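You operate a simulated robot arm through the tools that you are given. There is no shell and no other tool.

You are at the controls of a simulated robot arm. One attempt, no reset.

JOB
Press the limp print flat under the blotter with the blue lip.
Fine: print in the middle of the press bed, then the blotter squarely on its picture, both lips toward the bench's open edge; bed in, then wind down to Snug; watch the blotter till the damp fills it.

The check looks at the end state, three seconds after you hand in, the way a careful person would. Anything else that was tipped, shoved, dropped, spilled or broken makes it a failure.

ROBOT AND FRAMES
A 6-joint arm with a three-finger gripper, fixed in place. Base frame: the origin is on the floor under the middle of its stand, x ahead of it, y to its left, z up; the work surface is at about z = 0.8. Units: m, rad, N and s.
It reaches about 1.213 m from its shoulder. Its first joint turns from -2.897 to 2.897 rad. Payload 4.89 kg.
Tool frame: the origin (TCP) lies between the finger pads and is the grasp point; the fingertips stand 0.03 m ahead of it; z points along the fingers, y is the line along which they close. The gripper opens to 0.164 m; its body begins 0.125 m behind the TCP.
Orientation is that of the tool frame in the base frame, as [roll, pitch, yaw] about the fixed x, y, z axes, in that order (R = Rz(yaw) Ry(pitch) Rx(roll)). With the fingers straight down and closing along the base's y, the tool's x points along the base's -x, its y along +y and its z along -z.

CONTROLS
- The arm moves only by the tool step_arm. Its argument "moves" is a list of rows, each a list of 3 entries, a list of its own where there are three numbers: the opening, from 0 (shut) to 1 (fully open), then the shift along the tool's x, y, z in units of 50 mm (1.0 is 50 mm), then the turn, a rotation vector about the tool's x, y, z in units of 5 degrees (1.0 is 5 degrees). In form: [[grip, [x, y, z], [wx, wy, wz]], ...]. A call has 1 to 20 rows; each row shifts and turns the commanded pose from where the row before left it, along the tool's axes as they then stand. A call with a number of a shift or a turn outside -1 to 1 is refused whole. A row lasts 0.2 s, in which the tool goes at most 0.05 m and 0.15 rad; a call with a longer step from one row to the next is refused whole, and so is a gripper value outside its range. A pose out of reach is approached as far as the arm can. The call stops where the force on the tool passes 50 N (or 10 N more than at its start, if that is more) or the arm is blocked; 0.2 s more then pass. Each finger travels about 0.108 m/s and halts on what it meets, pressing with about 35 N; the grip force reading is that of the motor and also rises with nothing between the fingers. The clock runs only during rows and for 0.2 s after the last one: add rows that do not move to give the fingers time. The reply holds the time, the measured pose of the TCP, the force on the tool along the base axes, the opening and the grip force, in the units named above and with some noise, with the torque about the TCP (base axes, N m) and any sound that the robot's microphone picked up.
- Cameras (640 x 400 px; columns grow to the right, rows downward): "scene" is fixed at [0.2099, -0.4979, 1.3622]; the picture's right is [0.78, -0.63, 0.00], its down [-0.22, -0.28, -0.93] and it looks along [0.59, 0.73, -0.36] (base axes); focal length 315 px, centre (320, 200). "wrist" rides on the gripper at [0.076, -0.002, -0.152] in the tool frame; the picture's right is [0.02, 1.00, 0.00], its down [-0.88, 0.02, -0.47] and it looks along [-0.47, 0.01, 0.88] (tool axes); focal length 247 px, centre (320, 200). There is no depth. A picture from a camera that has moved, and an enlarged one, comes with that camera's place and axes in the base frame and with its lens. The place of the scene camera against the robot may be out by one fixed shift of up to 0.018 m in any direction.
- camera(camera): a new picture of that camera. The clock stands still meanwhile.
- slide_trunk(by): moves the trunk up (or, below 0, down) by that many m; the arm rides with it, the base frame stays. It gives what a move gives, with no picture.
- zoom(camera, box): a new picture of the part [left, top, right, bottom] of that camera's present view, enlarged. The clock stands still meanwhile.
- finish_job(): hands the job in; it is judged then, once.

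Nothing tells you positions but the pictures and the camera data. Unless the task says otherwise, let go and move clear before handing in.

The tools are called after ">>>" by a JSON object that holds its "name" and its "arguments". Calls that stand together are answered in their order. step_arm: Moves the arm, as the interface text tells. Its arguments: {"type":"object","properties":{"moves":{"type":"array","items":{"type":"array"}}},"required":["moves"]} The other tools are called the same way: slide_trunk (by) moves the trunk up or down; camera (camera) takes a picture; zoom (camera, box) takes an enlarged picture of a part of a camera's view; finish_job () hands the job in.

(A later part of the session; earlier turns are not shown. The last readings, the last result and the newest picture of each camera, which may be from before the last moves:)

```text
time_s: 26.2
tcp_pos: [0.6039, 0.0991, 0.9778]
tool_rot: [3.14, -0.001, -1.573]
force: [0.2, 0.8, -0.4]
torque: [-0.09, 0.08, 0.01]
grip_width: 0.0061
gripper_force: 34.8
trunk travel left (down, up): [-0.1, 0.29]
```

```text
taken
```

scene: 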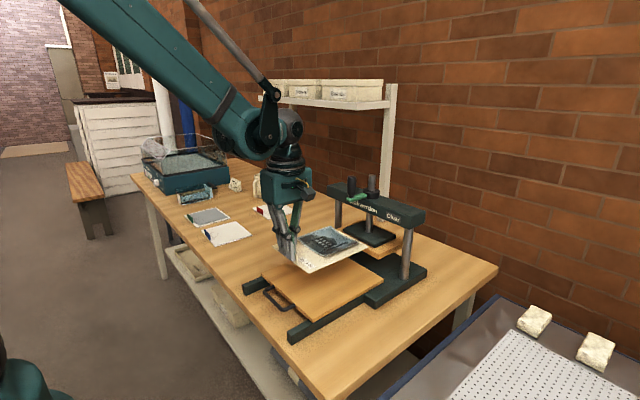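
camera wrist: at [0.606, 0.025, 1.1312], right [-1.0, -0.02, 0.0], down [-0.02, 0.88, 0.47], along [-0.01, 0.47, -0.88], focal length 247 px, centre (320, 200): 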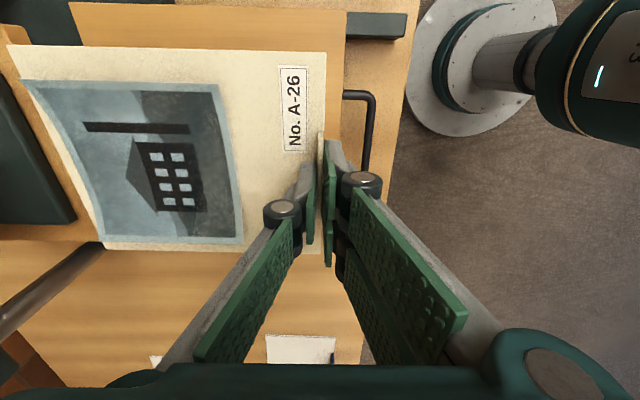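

The print is over the bed and still square in the grip. I'll nudge it to the bed middle and re-read before lowering.

>>> {"name": "step_arm", "arguments": {"moves": [[0, [-0.04, -0.1, 0.3], [0, 0, 0]], [0, [0, 0, 0.3], [0, 0, 0]], [0, [0, 0, 0], [0, 0, 0]]]}}

>>> {"name": "camera", "arguments": {"camera": "wrist"}}

>>> {"name": "zoom", "arguments": {"camera": "scene", "box": [230, 180, 430, 330]}}

```text
time_s: 27.0
tcp_pos: [0.6088, 0.1021, 0.9488]
tool_rot: [-3.141, 0.001, -1.572]
force: [0.3, -0.1, -1.0]
torque: [0.04, 0.07, -0.02]
grip_width: 0.0062
gripper_force: 35.4
trunk travel left (down, up): [-0.1, 0.29]
```

```text
taken
camera wrist: at [0.6107, 0.0273, 1.1024], right [-1.0, -0.02, 0.0], down [-0.02, 0.88, 0.47], along [-0.01, 0.47, -0.88], focal length 247 px, centre (320, 200)
```

wrist: 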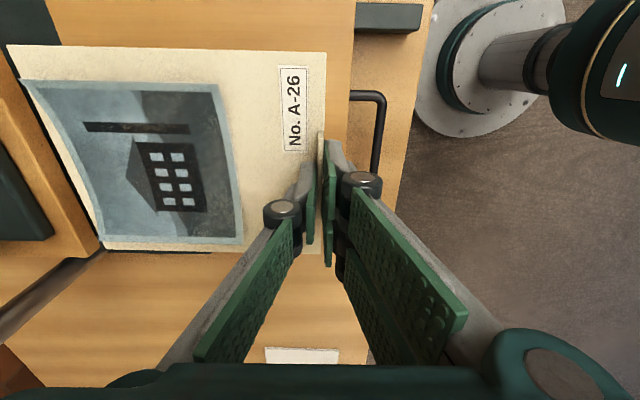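

```text
2.67 times, centred on (330, 255) of scene
camera zoom: at [0.2099, -0.4979, 1.3622], right [0.78, -0.63, 0.0], down [-0.22, -0.28, -0.93], along [0.59, 0.73, -0.36], focal length 840 px, centre (293, 53)
```

zoom: 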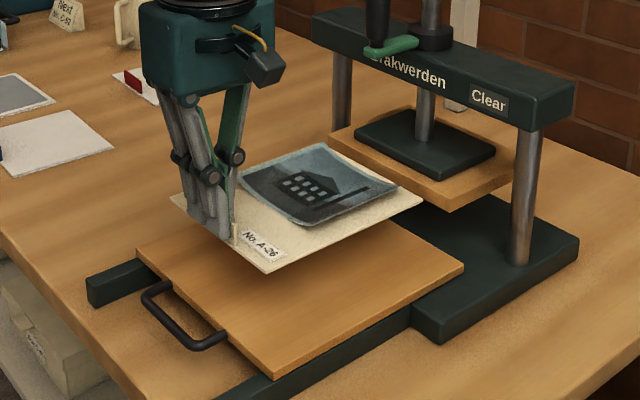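

>>> {"name": "step_arm", "arguments": {"moves": [[0, [0, 0, 0.5], [0, 0, 0]], [0, [0, 0, 0.4], [0, 0, 0]], [0, [0, 0, 0.25], [0, 0, 0]], [0, [0, 0, 0], [0, 0, 0]]]}}

>>> {"name": "camera", "arguments": {"camera": "wrist"}}

>>> {"name": "zoom", "arguments": {"camera": "scene", "box": [230, 180, 430, 330]}}

```text
time_s: 28.0
tcp_pos: [0.6115, 0.1034, 0.8936]
tool_rot: [-3.141, -0.001, -1.573]
force: [0.8, -0.5, -0.4]
torque: [-0.01, 0.11, 0.01]
grip_width: 0.006
gripper_force: 35.1
trunk travel left (down, up): [-0.1, 0.29]
```

```text
taken
camera wrist: at [0.6111, 0.0287, 1.0458], right [-1.0, -0.02, 0.0], down [-0.02, 0.88, 0.47], along [-0.01, 0.47, -0.88], focal length 247 px, centre (320, 200)
```

wrist: 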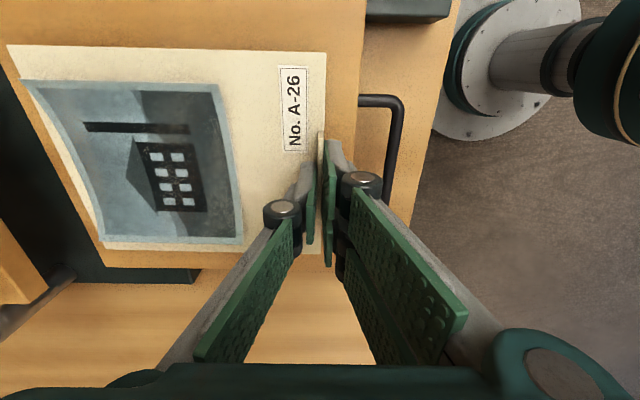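

```text
2.67 times, centred on (330, 255) of scene
camera zoom: at [0.2099, -0.4979, 1.3622], right [0.78, -0.63, 0.0], down [-0.22, -0.28, -0.93], along [0.59, 0.73, -0.36], focal length 840 px, centre (293, 53)
```

zoom: 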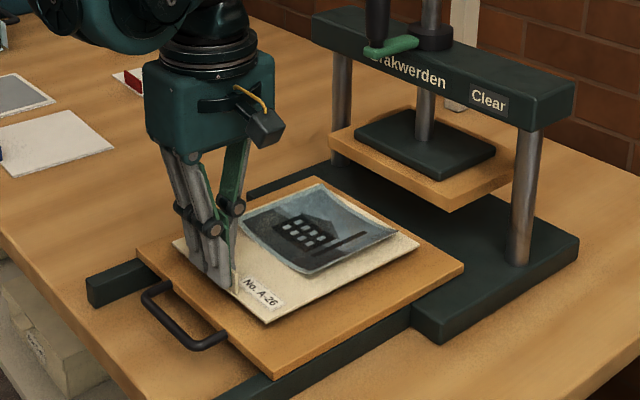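

>>> {"name": "step_arm", "arguments": {"moves": [[0, [0, 0, 0.06], [0, 0, 0]], [0, [0, 0, 0.06], [0, 0, 0]], [0, [0, 0, 0.04], [0, 0, 0]], [0, [0, 0, 0], [0, 0, 0]]]}}

>>> {"name": "zoom", "arguments": {"camera": "scene", "box": [260, 220, 380, 310]}}

```text
time_s: 29.0
tcp_pos: [0.611, 0.1036, 0.8837]
tool_rot: [-3.141, -0.001, -1.574]
force: [-0.5, 0.5, -0.4]
torque: [0.0, 0.1, 0.0]
grip_width: 0.0062
gripper_force: 35.3
trunk travel left (down, up): [-0.1, 0.29]
```

```text
4.44 times, centred on (320, 265) of scene
camera zoom: at [0.2099, -0.4979, 1.3622], right [0.78, -0.63, 0.0], down [-0.22, -0.28, -0.93], along [0.59, 0.73, -0.36], focal length 1400 px, centre (320, -89)
```

zoom: 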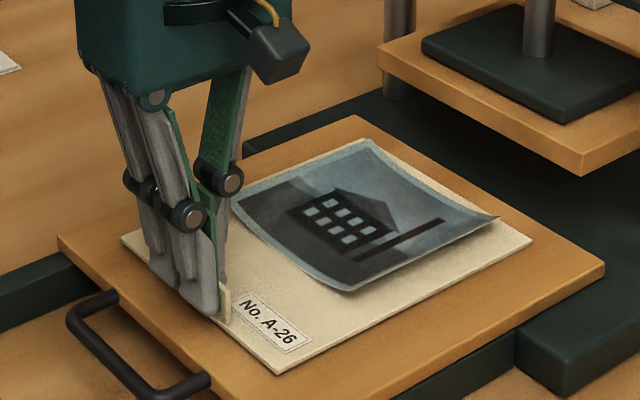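

>>> {"name": "step_arm", "arguments": {"moves": [[0, [0, 0, 0.04], [0, 0, 0]], [0, [0, 0, 0.03], [0, 0, 0]], [0, [0, 0, 0], [0, 0, 0]]]}}

>>> {"name": "zoom", "arguments": {"camera": "scene", "box": [260, 220, 380, 310]}}

```text
time_s: 29.8
tcp_pos: [0.6093, 0.1034, 0.8809]
tool_rot: [-3.139, 0.0, -1.573]
force: [0.1, 4.4, 37.4]
torque: [0.1, 0.03, -0.01]
grip_width: 0.0057
gripper_force: 35.1
trunk travel left (down, up): [-0.1, 0.29]
```

```text
4.44 times, centred on (320, 265) of scene
camera zoom: at [0.2099, -0.4979, 1.3622], right [0.78, -0.63, 0.0], down [-0.22, -0.28, -0.93], along [0.59, 0.73, -0.36], focal length 1400 px, centre (320, -89)
```

zoom: 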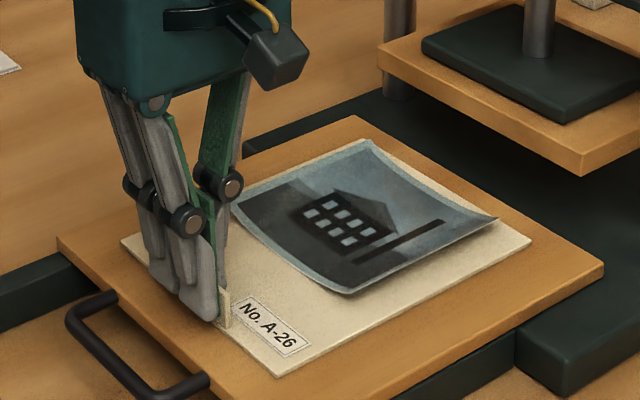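

The print has touched the bed (TCP z 0.881). I'll ease the load, open, and lift away.

>>> {"name": "step_arm", "arguments": {"moves": [[0, [0, 0, -0.03], [0, 0, 0]], [0, [0, 0, 0], [0, 0, 0]], [0.1, [0, 0, 0], [0, 0, 0]], [0.25, [0, 0, 0], [0, 0, 0]], [0.25, [0, 0, 0], [0, 0, 0]], [0.25, [0, 0, -0.4], [0, 0, 0]], [0.25, [0, 0, -0.8], [0, 0, 0]], [0.25, [0, 0, -1], [0, 0, 0]], [0.25, [0, 0, -1], [0, 0, 0]]]}}

>>> {"name": "camera", "arguments": {"camera": "wrist"}}

>>> {"name": "zoom", "arguments": {"camera": "scene", "box": [260, 220, 380, 310]}}

```text
time_s: 31.8
tcp_pos: [0.6143, 0.1024, 1.0453]
tool_rot: [-3.141, 0.0, -1.573]
force: [1.3, -0.3, -0.4]
torque: [-0.04, 0.28, 0.02]
grip_width: 0.041
gripper_force: 0.1
trunk travel left (down, up): [-0.1, 0.29]
```

```text
taken
camera wrist: at [0.6152, 0.0274, 1.1988], right [-1.0, -0.02, 0.0], down [-0.02, 0.88, 0.47], along [-0.01, 0.47, -0.88], focal length 247 px, centre (320, 200)
```

wrist: 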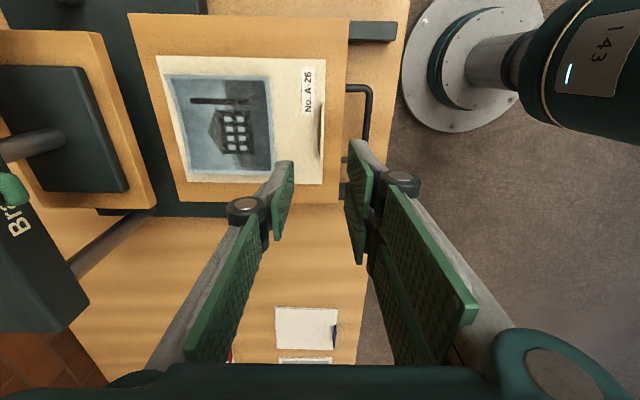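

```text
4.44 times, centred on (320, 265) of scene
camera zoom: at [0.2099, -0.4979, 1.3622], right [0.78, -0.63, 0.0], down [-0.22, -0.28, -0.93], along [0.59, 0.73, -0.36], focal length 1400 px, centre (320, -89)
```

zoom: 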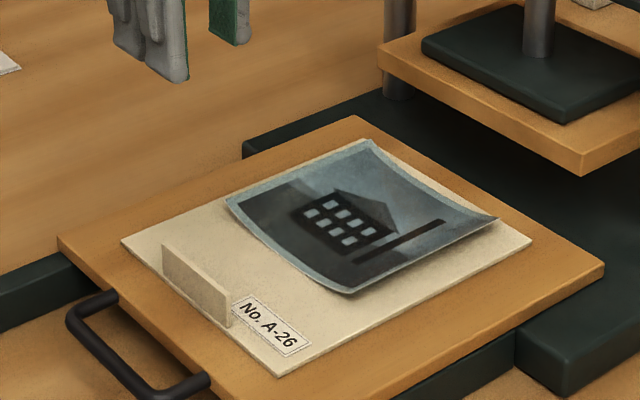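

>>> {"name": "zoom", "arguments": {"camera": "wrist", "box": [110, 0, 370, 220]}}

```text
1.82 times, centred on (240, 110) of wrist
camera zoom: at [0.6152, 0.0274, 1.1988], right [-1.0, -0.02, 0.0], down [-0.02, 0.88, 0.47], along [-0.01, 0.47, -0.88], focal length 449 px, centre (466, 364)
```

zoom: 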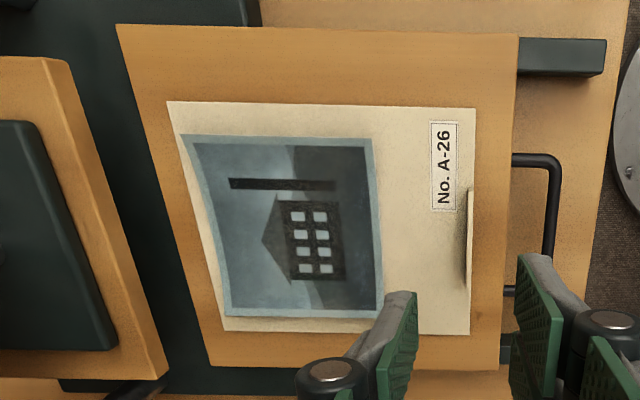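

The print lies square on the bed (sheet centre ≈ (0.714, 0.101), bed centre ≈ (0.711, 0.098)), and its picture's middle is ≈ (0.745, 0.102). Next I'll go over to the blue-lipped blotter near (0.64, 0.616).

>>> {"name": "step_arm", "arguments": {"moves": [[0.4, [-0.854, 0.082, 0], [0, 0, 0]], [0.4, [-0.854, 0.082, 0], [0, 0, 0]], [0.4, [-0.854, 0.082, 0], [0, 0, 0]], [0.4, [-0.854, 0.082, 0], [0, 0, 0]], [0.4, [-0.854, 0.082, 0], [0, 0, 0]], [0.4, [-0.854, 0.082, 0], [0, 0, 0]], [0.4, [-0.854, 0.082, 0], [0, 0, 0]], [0.4, [-0.854, 0.082, 0], [0, 0, 0]], [0.4, [-0.854, 0.082, 0], [0, 0, 0]], [0.4, [-0.854, 0.082, 0], [0, 0, 0]], [0.4, [-0.854, 0.082, 0], [0, 0, 0]], [0.4, [-0.854, 0.082, 0], [0, 0, 0.4]], [0.4, [0, 0, 0.8], [0, 0, 0]], [0.4, [0, 0, 0.8], [0, 0, 0]], [0.4, [0, 0, 0], [0, 0, 0]]]}}

>>> {"name": "camera", "arguments": {"camera": "wrist"}}

>>> {"name": "zoom", "arguments": {"camera": "wrist", "box": [200, 0, 400, 220]}}

>>> {"name": "camera", "arguments": {"camera": "scene"}}

```text
time_s: 35.0
tcp_pos: [0.5667, 0.6153, 0.9585]
tool_rot: [-3.141, 0.001, -1.608]
force: [-0.2, 0.0, -0.6]
torque: [-0.03, -0.02, 0.03]
grip_width: 0.0656
gripper_force: 0.2
trunk travel left (down, up): [-0.1, 0.29]
```

```text
taken
camera wrist: at [0.5657, 0.5402, 1.1114], right [-1.0, 0.02, 0.0], down [0.01, 0.88, 0.47], along [0.01, 0.47, -0.88], focal length 247 px, centre (320, 200)
```

wrist: 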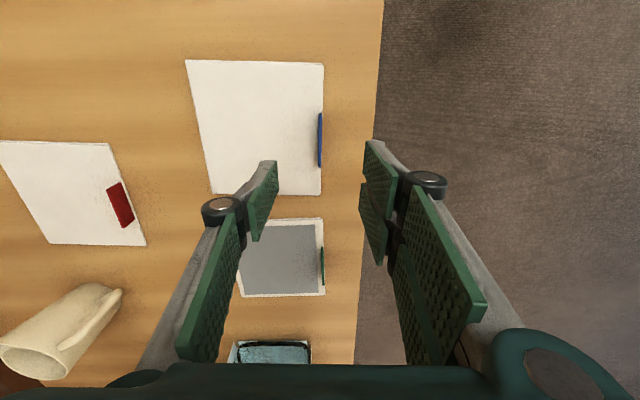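

```text
1.82 times, centred on (300, 110) of wrist
camera zoom: at [0.5657, 0.5402, 1.1114], right [-1.0, 0.02, 0.0], down [0.01, 0.88, 0.47], along [0.01, 0.47, -0.88], focal length 449 px, centre (356, 364)
```

zoom: 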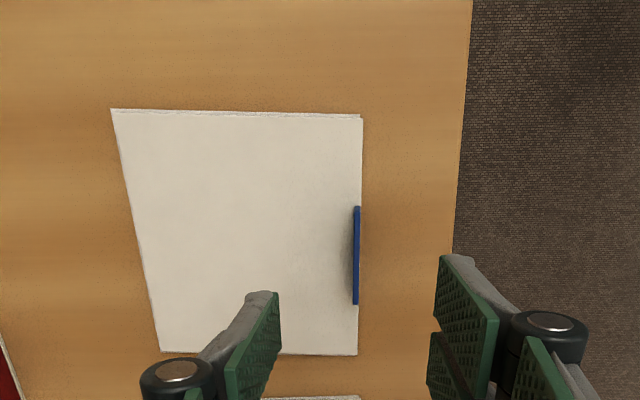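

```text
taken
```

scene: 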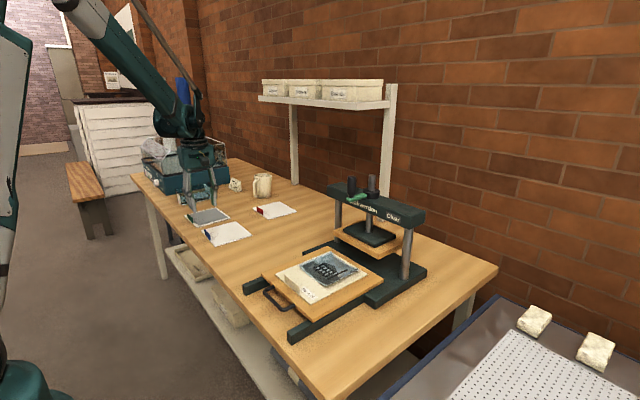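

The blue lip is centred right under the gripper at (0.566, 0.615), turned ≈ −2°, which the gripper already matches. I'll lower and grip it.

>>> {"name": "step_arm", "arguments": {"moves": [[0.4, [0, 0, 0.8], [0, 0, 0]], [0.4, [0, 0, 0.8], [0, 0, 0]], [0.4, [0, 0, 0.5], [0, 0, 0]], [0.4, [0, 0, 0.22], [0, 0, 0]], [0.4, [0, 0, 0], [0, 0, 0]]]}}

>>> {"name": "zoom", "arguments": {"camera": "scene", "box": [160, 180, 280, 270]}}

>>> {"name": "camera", "arguments": {"camera": "wrist"}}

```text
time_s: 36.2
tcp_pos: [0.5629, 0.618, 0.841]
tool_rot: [-3.14, 0.001, -1.609]
force: [0.5, 0.2, -0.4]
torque: [0.02, 0.02, 0.01]
grip_width: 0.0656
gripper_force: 0.0
trunk travel left (down, up): [-0.1, 0.29]
```

```text
4.44 times, centred on (220, 225) of scene
camera zoom: at [0.2099, -0.4979, 1.3622], right [0.78, -0.63, 0.0], down [-0.22, -0.28, -0.93], along [0.59, 0.73, -0.36], focal length 1400 px, centre (764, 89)
```

zoom: 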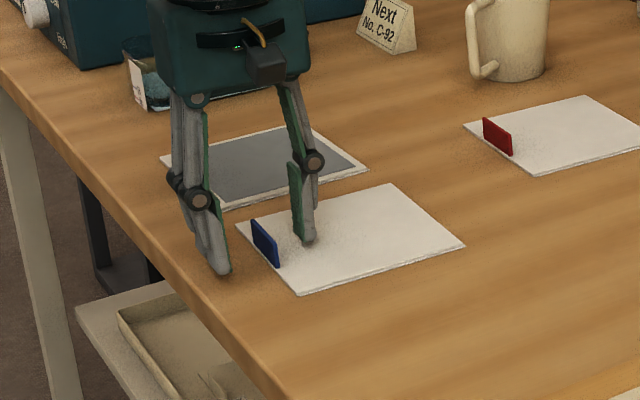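

```text
taken
camera wrist: at [0.5616, 0.5417, 0.9946], right [-1.0, 0.01, 0.0], down [0.01, 0.88, 0.47], along [0.01, 0.47, -0.88], focal length 247 px, centre (320, 200)
```

wrist: 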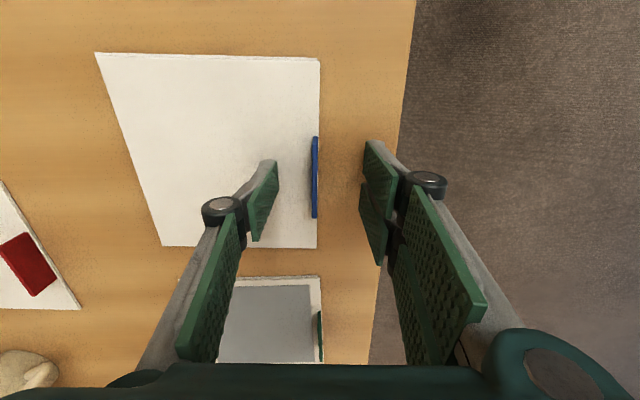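

>>> {"name": "step_arm", "arguments": {"moves": [[0.4, [0.05, -0.06, 0.05], [0, 0, 0]], [0.2, [0, 0, 0], [0, 0, 0]], [0.0, [0, 0, 0], [0, 0, 0]], [0.0, [0, 0, 0], [0, 0, 0]], [0.0, [0, 0, 0], [0, 0, 0]]]}}

>>> {"name": "camera", "arguments": {"camera": "wrist"}}

>>> {"name": "zoom", "arguments": {"camera": "scene", "box": [160, 180, 280, 270]}}

```text
time_s: 37.4
tcp_pos: [0.5649, 0.6152, 0.8404]
tool_rot: [3.141, 0.0, -1.607]
force: [0.1, -0.2, 1.5]
torque: [-0.05, 0.03, 0.0]
grip_width: 0.0059
gripper_force: 35.1
trunk travel left (down, up): [-0.1, 0.29]
```

```text
taken
camera wrist: at [0.5642, 0.5386, 0.9934], right [-1.0, 0.02, 0.0], down [0.01, 0.88, 0.47], along [0.01, 0.47, -0.88], focal length 247 px, centre (320, 200)
```

wrist: 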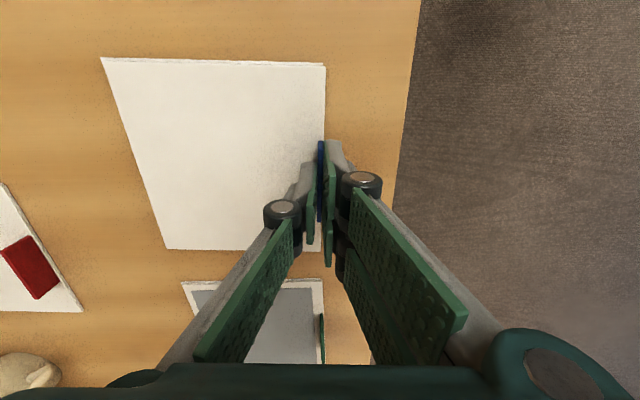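

```text
4.44 times, centred on (220, 225) of scene
camera zoom: at [0.2099, -0.4979, 1.3622], right [0.78, -0.63, 0.0], down [-0.22, -0.28, -0.93], along [0.59, 0.73, -0.36], focal length 1400 px, centre (764, 89)
```

zoom: 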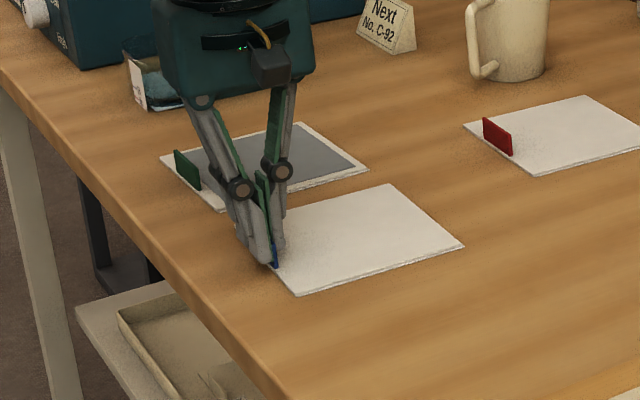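

The blue lip is held; the blotter's middle is 0.0737 m ahead of the grip. I'll lift it, square it to the bed and carry it over the picture (target middle (0.745, 0.102)).

>>> {"name": "step_arm", "arguments": {"moves": [[0, [0, 0, -0.4], [0, 0, 0]], [0, [0, 0, -0.8], [0, 0, 0]], [0, [0, 0, -0.9], [0, 0, 0]], [0, [0, 0, -0.8], [0, 0, -0.44]], [0, [0.734, -0.152, 0], [0, 0, 0]], [0, [0.734, -0.152, 0], [0, 0, 0]], [0, [0.734, -0.152, 0], [0, 0, 0]], [0, [0.734, -0.152, 0], [0, 0, 0]], [0, [0.734, -0.152, 0], [0, 0, 0]], [0, [0.734, -0.152, 0], [0, 0, 0]], [0, [0.734, -0.152, 0], [0, 0, 0]], [0, [0.734, -0.152, 0], [0, 0, 0]], [0, [0.734, -0.152, 0], [0, 0, 0]], [0, [0.734, -0.152, 0], [0, 0, 0]], [0, [0.734, -0.152, 0], [0, 0, 0]], [0, [0.734, -0.152, 0], [0, 0, 0]], [0, [0.734, -0.152, 0], [0, 0, 0]], [0, [0.734, -0.152, 0], [0, 0, 0]], [0, [0, 0, 0], [0, 0, 0]]]}}

>>> {"name": "camera", "arguments": {"camera": "wrist"}}

>>> {"name": "zoom", "arguments": {"camera": "scene", "box": [230, 180, 430, 330]}}

```text
time_s: 41.4
tcp_pos: [0.6742, 0.1011, 0.988]
tool_rot: [3.141, 0.001, -1.569]
force: [0.2, 0.4, -0.3]
torque: [-0.07, 0.02, 0.01]
grip_width: 0.0058
gripper_force: 34.8
trunk travel left (down, up): [-0.1, 0.29]
```

```text
taken
camera wrist: at [0.6757, 0.025, 1.1415], right [-1.0, -0.02, 0.0], down [-0.02, 0.88, 0.47], along [-0.01, 0.47, -0.88], focal length 247 px, centre (320, 200)
```

wrist: 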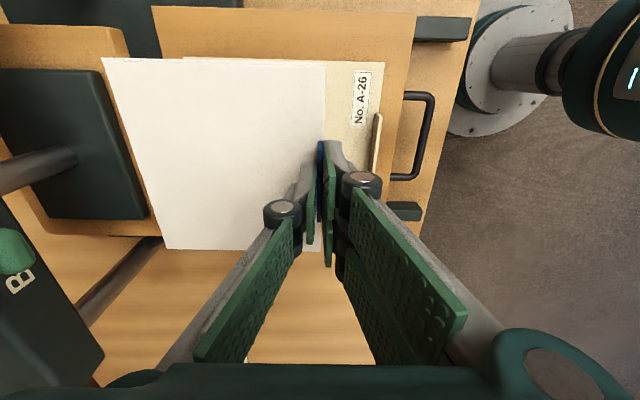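

```text
2.67 times, centred on (330, 255) of scene
camera zoom: at [0.2099, -0.4979, 1.3622], right [0.78, -0.63, 0.0], down [-0.22, -0.28, -0.93], along [0.59, 0.73, -0.36], focal length 840 px, centre (293, 53)
```

zoom: 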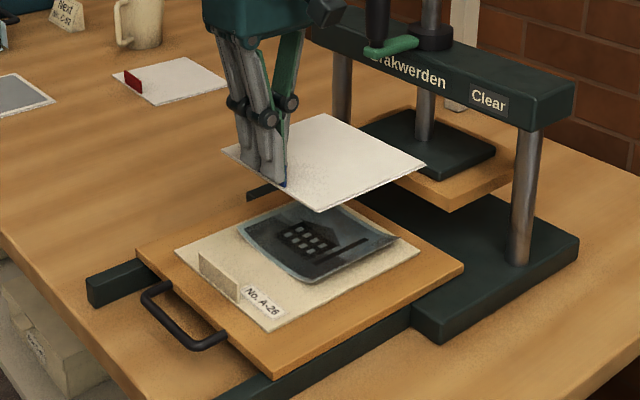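

>>> {"name": "step_arm", "arguments": {"moves": [[0, [0, 0.04, 0.6], [0, 0, 0]], [0, [0, 0, 0.6], [0, 0, 0]], [0, [0, 0, 0.4], [0, 0, 0]], [0, [0, 0, 0], [0, 0, 0]]]}}

>>> {"name": "camera", "arguments": {"camera": "wrist"}}

>>> {"name": "zoom", "arguments": {"camera": "scene", "box": [260, 220, 380, 310]}}

```text
time_s: 42.4
tcp_pos: [0.6715, 0.1015, 0.9077]
tool_rot: [-3.14, 0.001, -1.568]
force: [-0.6, 0.0, -0.5]
torque: [-0.03, 0.06, 0.01]
grip_width: 0.0059
gripper_force: 35.0
trunk travel left (down, up): [-0.1, 0.29]
```

```text
taken
camera wrist: at [0.6724, 0.0263, 1.061], right [-1.0, -0.02, 0.0], down [-0.02, 0.88, 0.47], along [-0.01, 0.47, -0.88], focal length 247 px, centre (320, 200)
```

wrist: 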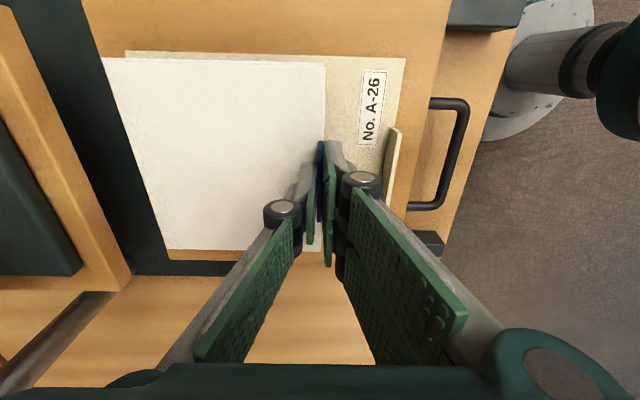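

```text
4.44 times, centred on (320, 265) of scene
camera zoom: at [0.2099, -0.4979, 1.3622], right [0.78, -0.63, 0.0], down [-0.22, -0.28, -0.93], along [0.59, 0.73, -0.36], focal length 1400 px, centre (320, -89)
```

zoom: 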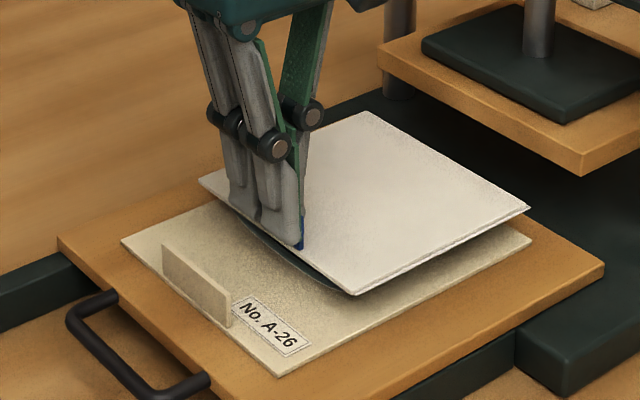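

>>> {"name": "step_arm", "arguments": {"moves": [[0, [0, 0, 0.08], [0, 0, 0]], [0, [0, 0, 0.08], [0, 0, 0]], [0, [0, 0, 0.08], [0, 0, 0]], [0, [0, 0, 0], [0, 0, 0]]]}}

>>> {"name": "zoom", "arguments": {"camera": "scene", "box": [260, 220, 380, 310]}}

```text
time_s: 43.4
tcp_pos: [0.67, 0.1003, 0.8954]
tool_rot: [3.14, 0.001, -1.57]
force: [-0.9, -0.3, 0.3]
torque: [0.01, 0.06, 0.01]
grip_width: 0.0061
gripper_force: 35.2
trunk travel left (down, up): [-0.1, 0.29]
```

```text
4.44 times, centred on (320, 265) of scene
camera zoom: at [0.2099, -0.4979, 1.3622], right [0.78, -0.63, 0.0], down [-0.22, -0.28, -0.93], along [0.59, 0.73, -0.36], focal length 1400 px, centre (320, -89)
```

zoom: 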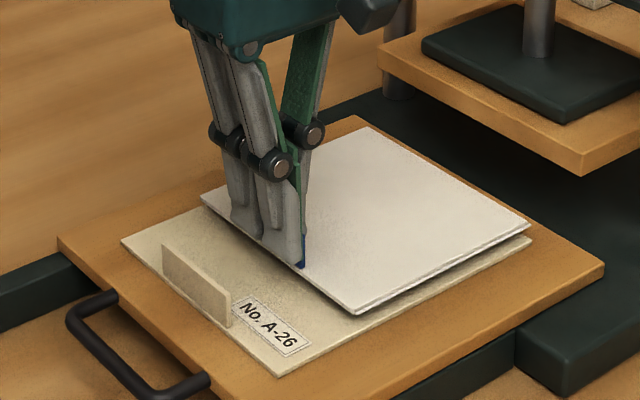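

>>> {"name": "step_arm", "arguments": {"moves": [[0, [0, 0, 0.06], [0, 0, 0]], [0, [0, 0, 0.05], [0, 0, 0]], [0, [0, 0, 0], [0, 0, 0]]]}}

>>> {"name": "zoom", "arguments": {"camera": "scene", "box": [260, 220, 380, 310]}}

```text
time_s: 44.2
tcp_pos: [0.6698, 0.0985, 0.89]
tool_rot: [3.14, -0.001, -1.569]
force: [2.2, 0.2, -1.7]
torque: [0.0, 0.05, 0.01]
grip_width: 0.0061
gripper_force: 35.1
trunk travel left (down, up): [-0.1, 0.29]
```

```text
4.44 times, centred on (320, 265) of scene
camera zoom: at [0.2099, -0.4979, 1.3622], right [0.78, -0.63, 0.0], down [-0.22, -0.28, -0.93], along [0.59, 0.73, -0.36], focal length 1400 px, centre (320, -89)
```

zoom: 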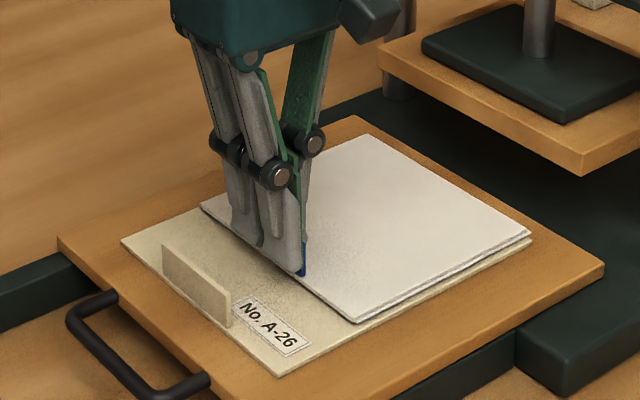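

>>> {"name": "step_arm", "arguments": {"moves": [[0, [0, 0, 0.04], [0, 0, 0]], [0, [0, 0, 0], [0, 0, 0]]]}}

>>> {"name": "camera", "arguments": {"camera": "wrist"}}

>>> {"name": "zoom", "arguments": {"camera": "wrist", "box": [50, 20, 470, 290]}}

```text
time_s: 44.8
tcp_pos: [0.6697, 0.1015, 0.8864]
tool_rot: [3.141, 0.0, -1.569]
force: [0.1, 0.0, -0.3]
torque: [-0.01, 0.02, 0.0]
grip_width: 0.0059
gripper_force: 34.8
trunk travel left (down, up): [-0.1, 0.29]
```

```text
taken
camera wrist: at [0.6721, 0.025, 1.0407], right [-1.0, -0.02, 0.0], down [-0.02, 0.88, 0.47], along [-0.01, 0.47, -0.88], focal length 247 px, centre (320, 200)
```

wrist: 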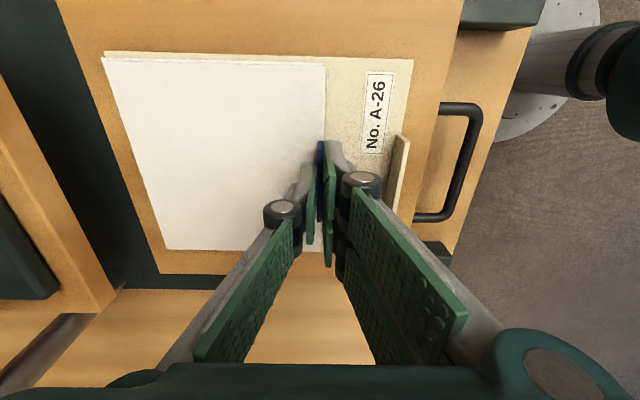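

```text
1.48 times, centred on (260, 155) of wrist
camera zoom: at [0.6721, 0.025, 1.0407], right [-1.0, -0.02, 0.0], down [-0.02, 0.88, 0.47], along [-0.01, 0.47, -0.88], focal length 366 px, centre (409, 267)
```

zoom: 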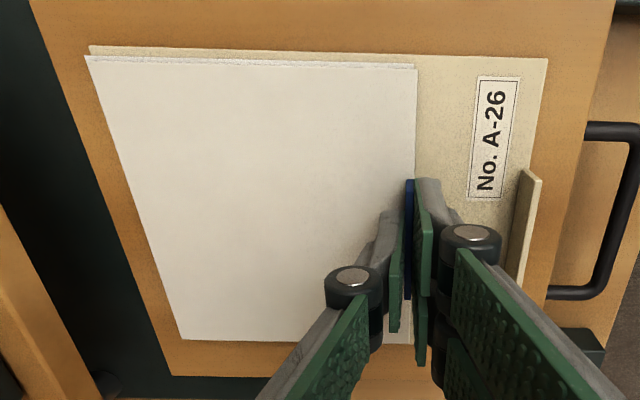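

The blotter sits centred over the picture to within ~2 mm and square. I'll lower the last millimetre or two to contact.

>>> {"name": "step_arm", "arguments": {"moves": [[0, [0, 0, 0.03], [0, 0, 0]], [0, [0, 0, 0], [0, 0, 0]]]}}

>>> {"name": "zoom", "arguments": {"camera": "scene", "box": [260, 220, 380, 310]}}

```text
time_s: 45.4
tcp_pos: [0.6704, 0.1003, 0.8868]
tool_rot: [3.14, 0.002, -1.57]
force: [0.3, -0.7, 21.8]
torque: [0.03, -0.02, -0.02]
grip_width: 0.006
gripper_force: 34.1
trunk travel left (down, up): [-0.1, 0.29]
```

```text
4.44 times, centred on (320, 265) of scene
camera zoom: at [0.2099, -0.4979, 1.3622], right [0.78, -0.63, 0.0], down [-0.22, -0.28, -0.93], along [0.59, 0.73, -0.36], focal length 1400 px, centre (320, -89)
```

zoom: 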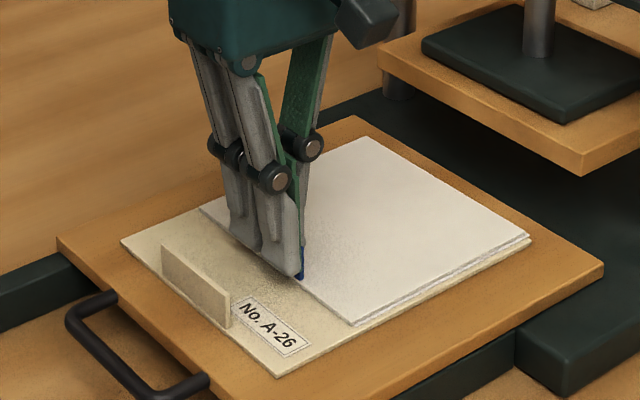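

Contact (≈22 N). I'll ease off, open a little and lift straight up.

>>> {"name": "step_arm", "arguments": {"moves": [[0, [0, 0, -0.02], [0, 0, 0]], [0, [0, 0, 0], [0, 0, 0]], [0.1, [0, 0, 0], [0, 0, 0]], [0.2, [0, 0, 0], [0, 0, 0]], [0.2, [0, 0, 0], [0, 0, 0]], [0.2, [0, 0, -0.3], [0, 0, 0]], [0.2, [0, 0, -0.7], [0, 0, 0]], [0.2, [0, 0, -1], [0, 0, 0]], [0.2, [0, 0, -1], [0, 0, 0]], [0.2, [0, 0.5, 0], [0, 0, 0]]]}}

>>> {"name": "camera", "arguments": {"camera": "wrist"}}

>>> {"name": "zoom", "arguments": {"camera": "wrist", "box": [50, 0, 420, 220]}}

>>> {"name": "zoom", "arguments": {"camera": "scene", "box": [260, 220, 380, 310]}}

```text
time_s: 47.6
tcp_pos: [0.6461, 0.1032, 1.0387]
tool_rot: [3.14, -0.001, -1.569]
force: [1.2, 0.1, -0.1]
torque: [-0.05, 0.21, -0.03]
grip_width: 0.0327
gripper_force: 0.2
trunk travel left (down, up): [-0.1, 0.29]
```

```text
taken
camera wrist: at [0.6477, 0.0267, 1.1916], right [-1.0, -0.02, 0.0], down [-0.02, 0.88, 0.47], along [-0.01, 0.47, -0.88], focal length 247 px, centre (320, 200)
```

wrist: 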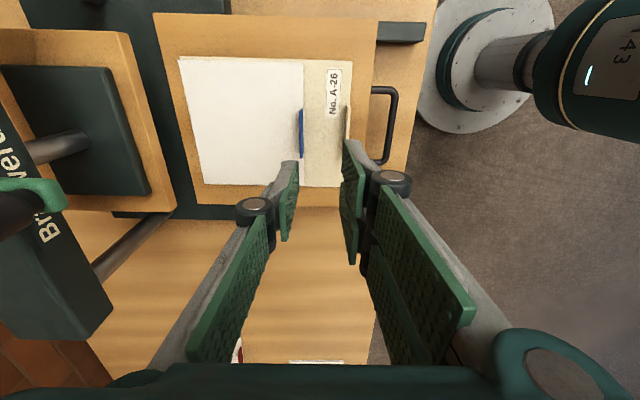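

```text
1.73 times, centred on (235, 110) of wrist
camera zoom: at [0.6477, 0.0267, 1.1916], right [-1.0, -0.02, 0.0], down [-0.02, 0.88, 0.47], along [-0.01, 0.47, -0.88], focal length 427 px, centre (467, 356)
```

zoom: 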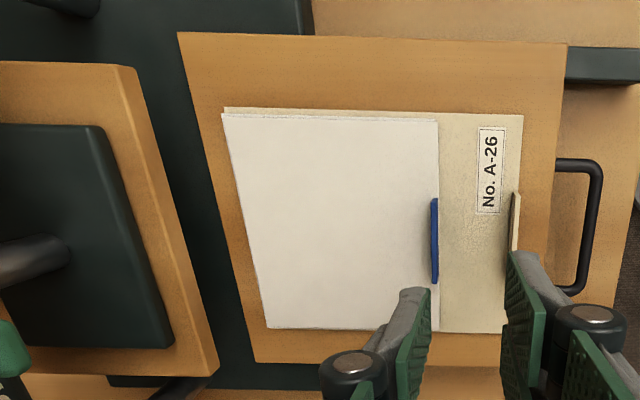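

```text
4.44 times, centred on (320, 265) of scene
camera zoom: at [0.2099, -0.4979, 1.3622], right [0.78, -0.63, 0.0], down [-0.22, -0.28, -0.93], along [0.59, 0.73, -0.36], focal length 1400 px, centre (320, -89)
```

zoom: 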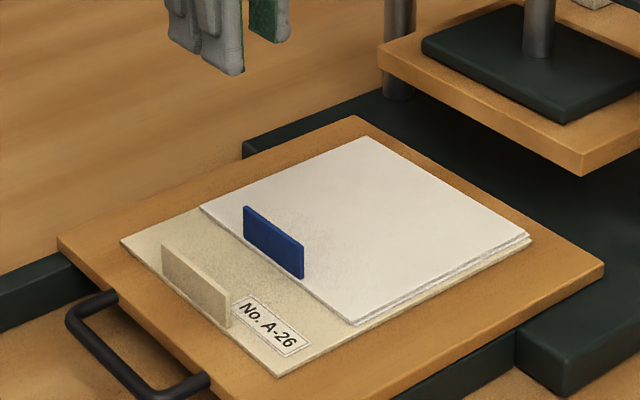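

Both lips face the open edge and the blotter is squarely on the picture. Now I'll take the bed handle again (bar near x≈0.547) to push the bed in.

>>> {"name": "step_arm", "arguments": {"moves": [[0.15, [0.02, 0.98, 0], [0, 0, 0]], [0.15, [0, 0.98, 0], [0, 0, 0]], [0.15, [0, 0, 0.9], [0, 0, 0]], [0.15, [0, 0, 0.9], [0, 0, 0]], [0.15, [0, 0, 0], [0, 0, 0]]]}}

>>> {"name": "camera", "arguments": {"camera": "wrist"}}

>>> {"name": "zoom", "arguments": {"camera": "wrist", "box": [220, 50, 420, 250]}}

```text
time_s: 48.8
tcp_pos: [0.5447, 0.1001, 0.946]
tool_rot: [3.141, -0.001, -1.569]
force: [0.2, -1.2, 0.1]
torque: [0.04, -0.08, 0.02]
grip_width: 0.0248
gripper_force: 0.1
trunk travel left (down, up): [-0.1, 0.29]
```

```text
taken
camera wrist: at [0.5468, 0.0244, 1.0997], right [-1.0, -0.02, 0.0], down [-0.02, 0.88, 0.47], along [-0.01, 0.47, -0.88], focal length 247 px, centre (320, 200)
```

wrist: 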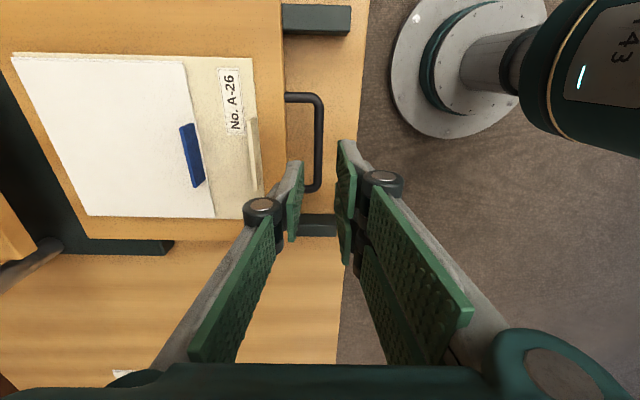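

```text
2.00 times, centred on (320, 150) of wrist
camera zoom: at [0.5468, 0.0244, 1.0997], right [-1.0, -0.02, 0.0], down [-0.02, 0.88, 0.47], along [-0.01, 0.47, -0.88], focal length 494 px, centre (320, 300)
```

zoom: 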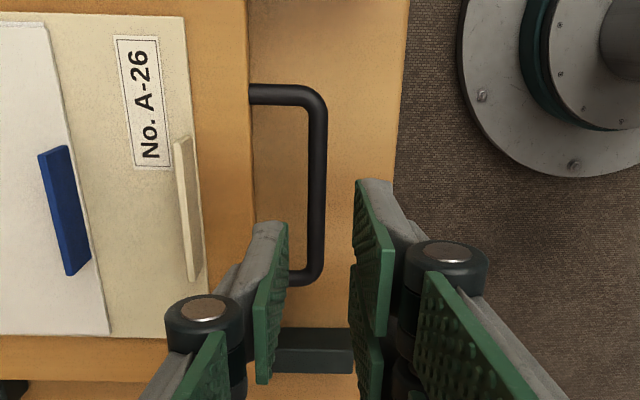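

>>> {"name": "step_arm", "arguments": {"moves": [[0.15, [-0.04, -0.04, 0.8], [0, 0, 0]], [0.15, [0, 0, 0.6], [0, 0, 0]], [0.15, [0, 0, 0.4], [0, 0, 0]], [0.15, [0, 0, 0.25], [0, 0, 0]], [0.15, [0, 0, 0], [0, 0, 0]]]}}

>>> {"name": "zoom", "arguments": {"camera": "wrist", "box": [220, 50, 420, 250]}}

```text
time_s: 50.0
tcp_pos: [0.5506, 0.0997, 0.8468]
tool_rot: [3.141, -0.001, -1.568]
force: [-1.0, 0.3, -0.3]
torque: [-0.01, 0.0, 0.0]
grip_width: 0.0246
gripper_force: 0.1
trunk travel left (down, up): [-0.1, 0.29]
```

```text
2.00 times, centred on (320, 150) of wrist
camera zoom: at [0.5529, 0.0252, 1.0], right [-1.0, -0.02, 0.0], down [-0.02, 0.88, 0.47], along [-0.01, 0.47, -0.88], focal length 494 px, centre (320, 300)
```

zoom: 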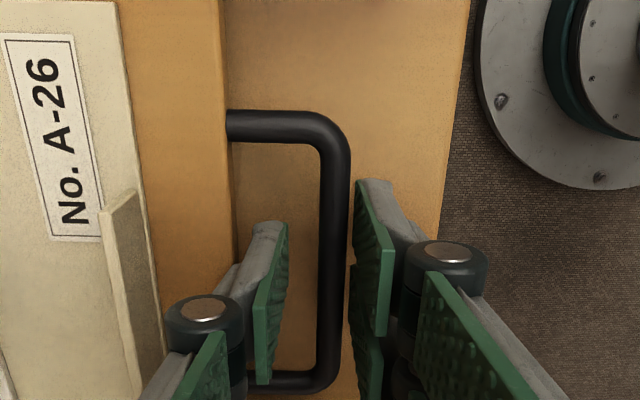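

>>> {"name": "step_arm", "arguments": {"moves": [[0.15, [-0.03, 0.08, 0.05], [0, 0, 0]], [0.15, [0, 0, 0], [0, 0, 0]], [0, [0, 0, 0], [0, 0, 0]], [0, [0, 0, 0], [0, 0, 0]], [0, [0, 0, 0], [0, 0, 0]]]}}

>>> {"name": "camera", "arguments": {"camera": "wrist"}}

```text
time_s: 51.2
tcp_pos: [0.547, 0.1026, 0.845]
tool_rot: [3.141, 0.0, -1.57]
force: [-0.4, 2.9, -0.9]
torque: [0.07, 0.04, -0.24]
grip_width: 0.0087
gripper_force: 44.7
trunk travel left (down, up): [-0.1, 0.29]
```

```text
taken
camera wrist: at [0.5486, 0.0276, 0.9976], right [-1.0, -0.02, 0.0], down [-0.02, 0.88, 0.47], along [-0.01, 0.47, -0.88], focal length 247 px, centre (320, 200)
```

wrist: 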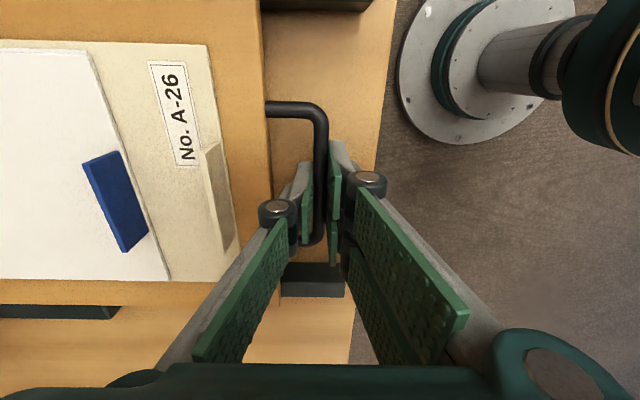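

The handle is held again. I'll push the bed in slowly and smoothly.

>>> {"name": "step_arm", "arguments": {"moves": [[0, [0, -0.1, 0], [0, 0, 0]], [0, [0, -0.2, 0], [0, 0, 0]], [0, [0, -0.25, 0], [0, 0, 0]], [0, [0, -0.25, 0], [0, 0, 0]], [0, [0, -0.25, 0], [0, 0, 0]], [0, [0, -0.25, 0], [0, 0, 0]], [0, [0, -0.25, 0], [0, 0, 0]], [0, [0, -0.25, 0], [0, 0, 0]], [0, [0, -0.2, 0], [0, 0, 0]], [0, [0, -0.2, 0], [0, 0, 0]], [0, [0, 0, 0], [0, 0, 0]]]}}

>>> {"name": "camera", "arguments": {"camera": "wrist"}}

>>> {"name": "zoom", "arguments": {"camera": "scene", "box": [230, 160, 450, 330]}}

```text
time_s: 53.6
tcp_pos: [0.6558, 0.1029, 0.8423]
tool_rot: [3.141, -0.002, -1.569]
force: [0.7, -23.9, 7.9]
torque: [-0.63, 0.03, -0.18]
grip_width: 0.0087
gripper_force: 44.8
trunk travel left (down, up): [-0.1, 0.29]
```

```text
taken
camera wrist: at [0.657, 0.0269, 0.9953], right [-1.0, -0.02, 0.0], down [-0.02, 0.88, 0.47], along [-0.01, 0.47, -0.88], focal length 247 px, centre (320, 200)
```

wrist: 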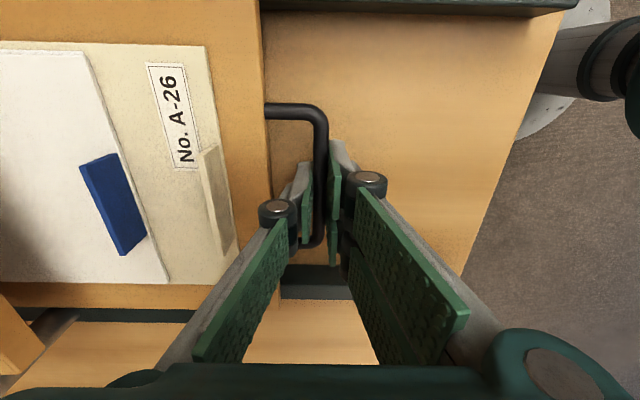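

```text
2.35 times, centred on (340, 245) of scene
camera zoom: at [0.2099, -0.4979, 1.3622], right [0.78, -0.63, 0.0], down [-0.22, -0.28, -0.93], along [0.59, 0.73, -0.36], focal length 741 px, centre (273, 94)
```

zoom: 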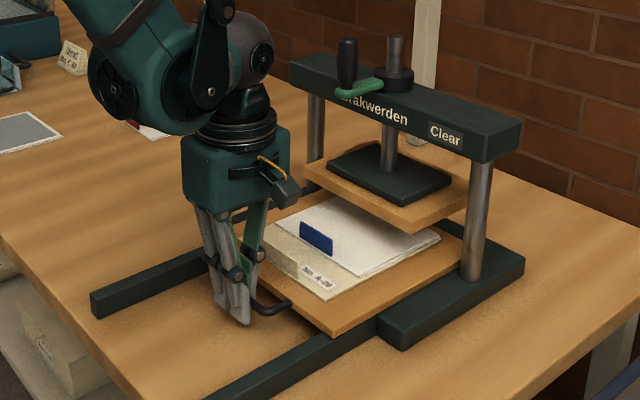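

>>> {"name": "step_arm", "arguments": {"moves": [[0, [0.02, -0.15, 0], [0, 0, 0]], [0, [0, -0.2, 0], [0, 0, 0]], [0, [0, -0.2, 0], [0, 0, 0]], [0, [0, -0.2, 0], [0, 0, 0]], [0, [0, 0, 0], [0, 0, 0]]]}}

>>> {"name": "zoom", "arguments": {"camera": "scene", "box": [230, 160, 450, 330]}}

>>> {"name": "camera", "arguments": {"camera": "wrist"}}

```text
time_s: 54.8
tcp_pos: [0.6941, 0.1024, 0.8419]
tool_rot: [3.14, -0.001, -1.57]
force: [-1.1, 4.2, -18.7]
torque: [0.83, -0.01, -0.29]
grip_width: 0.0086
gripper_force: 45.0
trunk travel left (down, up): [-0.1, 0.29]
```

```text
2.35 times, centred on (340, 245) of scene
camera zoom: at [0.2099, -0.4979, 1.3622], right [0.78, -0.63, 0.0], down [-0.22, -0.28, -0.93], along [0.59, 0.73, -0.36], focal length 741 px, centre (273, 94)
```

zoom: 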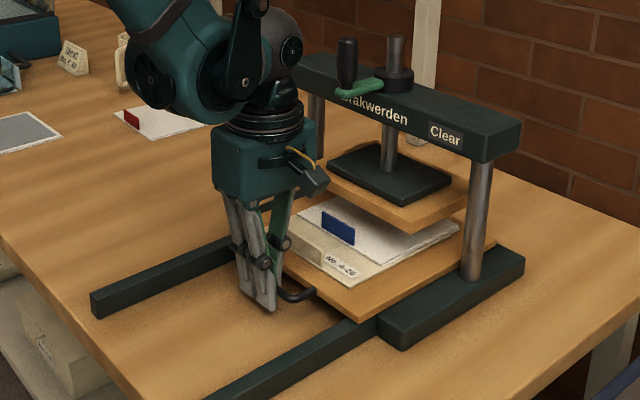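

```text
taken
camera wrist: at [0.6965, 0.0268, 0.9953], right [-1.0, -0.02, 0.0], down [-0.02, 0.88, 0.47], along [-0.01, 0.47, -0.88], focal length 247 px, centre (320, 200)
```

wrist: 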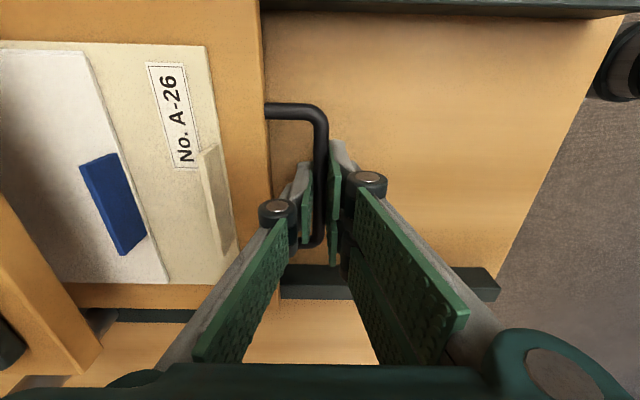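

The bed is back where it started. I'll keep pushing in 5 mm steps to find the inner stop.

>>> {"name": "step_arm", "arguments": {"moves": [[0, [0, -0.1, 0], [0, 0, 0]], [0, [0, -0.1, 0], [0, 0, 0]], [0, [0, 0, 0], [0, 0, 0]]]}}

>>> {"name": "camera", "arguments": {"camera": "wrist"}}

```text
time_s: 55.3
tcp_pos: [0.6957, 0.1029, 0.8422]
tool_rot: [3.136, 0.0, -1.568]
force: [-7.2, 6.7, -13.1]
torque: [-0.38, 0.04, -0.41]
grip_width: 0.0087
gripper_force: 44.8
trunk travel left (down, up): [-0.1, 0.29]
stopped in row 2: the force on the tool passed its limit at 57 N (the readings are from after the stop); the commanded pose is now the measured one
```

```text
taken
camera wrist: at [0.6988, 0.0269, 0.9954], right [-1.0, -0.02, 0.01], down [-0.02, 0.88, 0.47], along [-0.02, 0.47, -0.88], focal length 247 px, centre (320, 200)
```

wrist: 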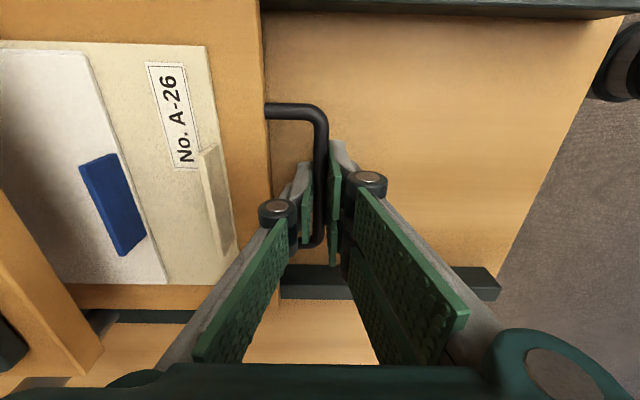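

The bed is fully in (it stops solidly at the same place it started). I'll let go, lift clear, and get a good look at the crank.

>>> {"name": "step_arm", "arguments": {"moves": [[0.15, [0, 0, 0], [0, 0, 0]], [0.15, [0, 0, 0], [0, 0, 0]], [0.15, [0, 0, -0.3], [0, 0, 0]], [0.15, [0, 0, -0.5], [0, 0, 0]], [0.15, [0, 0.8, -0.5], [0, 0, 0]], [0.15, [0, 0.5, -0.8], [0, 0, 0]], [0.4, [0, 0, -1], [0, 0, 0]], [0.4, [0, 0, -1], [0, 0, 0]], [0.4, [0, 0, -1], [0, 0, 0]], [0.4, [0, 0, -1], [0, 0, 0]], [0.4, [0, 0, -1], [0, 0, 0]], [0.4, [0, 0, -1], [0, 0, 0]], [0.4, [0, 0, -0.8], [0, 0, 0]]]}}

>>> {"name": "camera", "arguments": {"camera": "wrist"}}

>>> {"name": "zoom", "arguments": {"camera": "scene", "box": [280, 160, 440, 300]}}

```text
time_s: 58.1
tcp_pos: [0.6336, 0.1037, 1.2869]
tool_rot: [3.138, 0.0, -1.568]
force: [0.4, 0.6, 0.2]
torque: [0.0, 0.05, 0.02]
grip_width: 0.0657
gripper_force: 0.1
trunk travel left (down, up): [-0.1, 0.29]
```

```text
taken
camera wrist: at [0.6355, 0.0281, 1.441], right [-1.0, -0.02, 0.01], down [-0.02, 0.88, 0.47], along [-0.02, 0.47, -0.88], focal length 247 px, centre (320, 200)
```

wrist: 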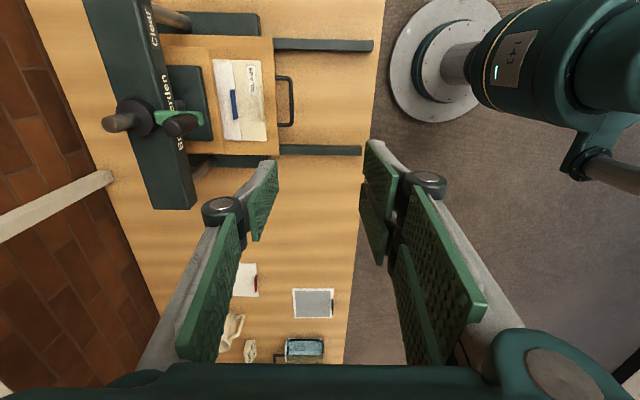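

```text
2.86 times, centred on (360, 230) of scene
camera zoom: at [0.2099, -0.4979, 1.3622], right [0.78, -0.63, 0.0], down [-0.22, -0.28, -0.93], along [0.59, 0.73, -0.36], focal length 900 px, centre (206, 114)
```

zoom: 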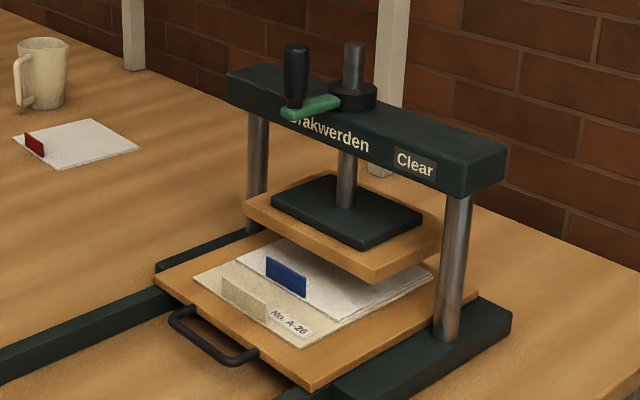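

>>> {"name": "zoom", "arguments": {"camera": "wrist", "box": [80, 70, 280, 195]}}

>>> {"name": "zoom", "arguments": {"camera": "wrist", "box": [95, 85, 225, 165]}}

```text
3.20 times, centred on (180, 132) of wrist
camera zoom: at [0.6355, 0.0281, 1.441], right [-1.0, -0.02, 0.01], down [-0.02, 0.88, 0.47], along [-0.02, 0.47, -0.88], focal length 790 px, centre (768, 416)
```

zoom: 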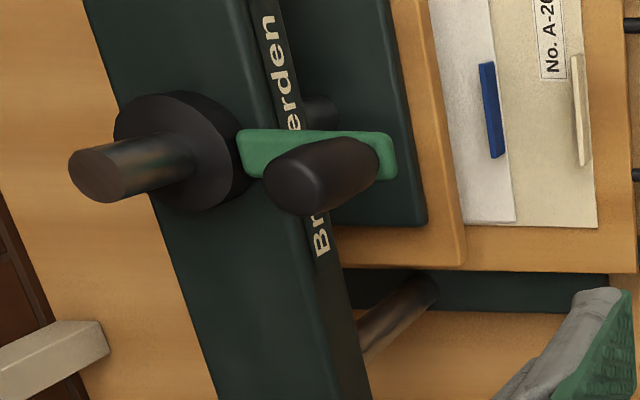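

```text
4.92 times, centred on (160, 125) of wrist
camera zoom: at [0.6355, 0.0281, 1.441], right [-1.0, -0.02, 0.01], down [-0.02, 0.88, 0.47], along [-0.02, 0.47, -0.88], focal length 1216 px, centre (1108, 569)
```

zoom: 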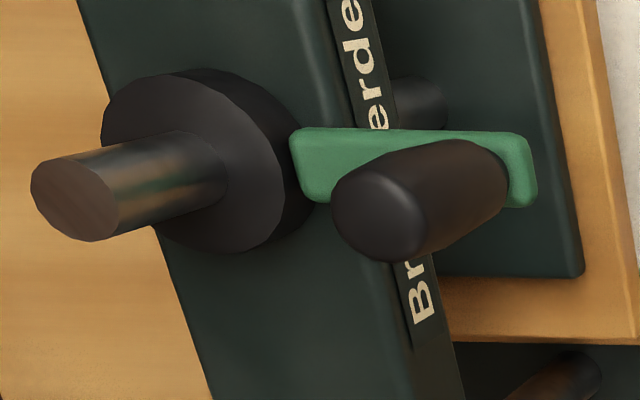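

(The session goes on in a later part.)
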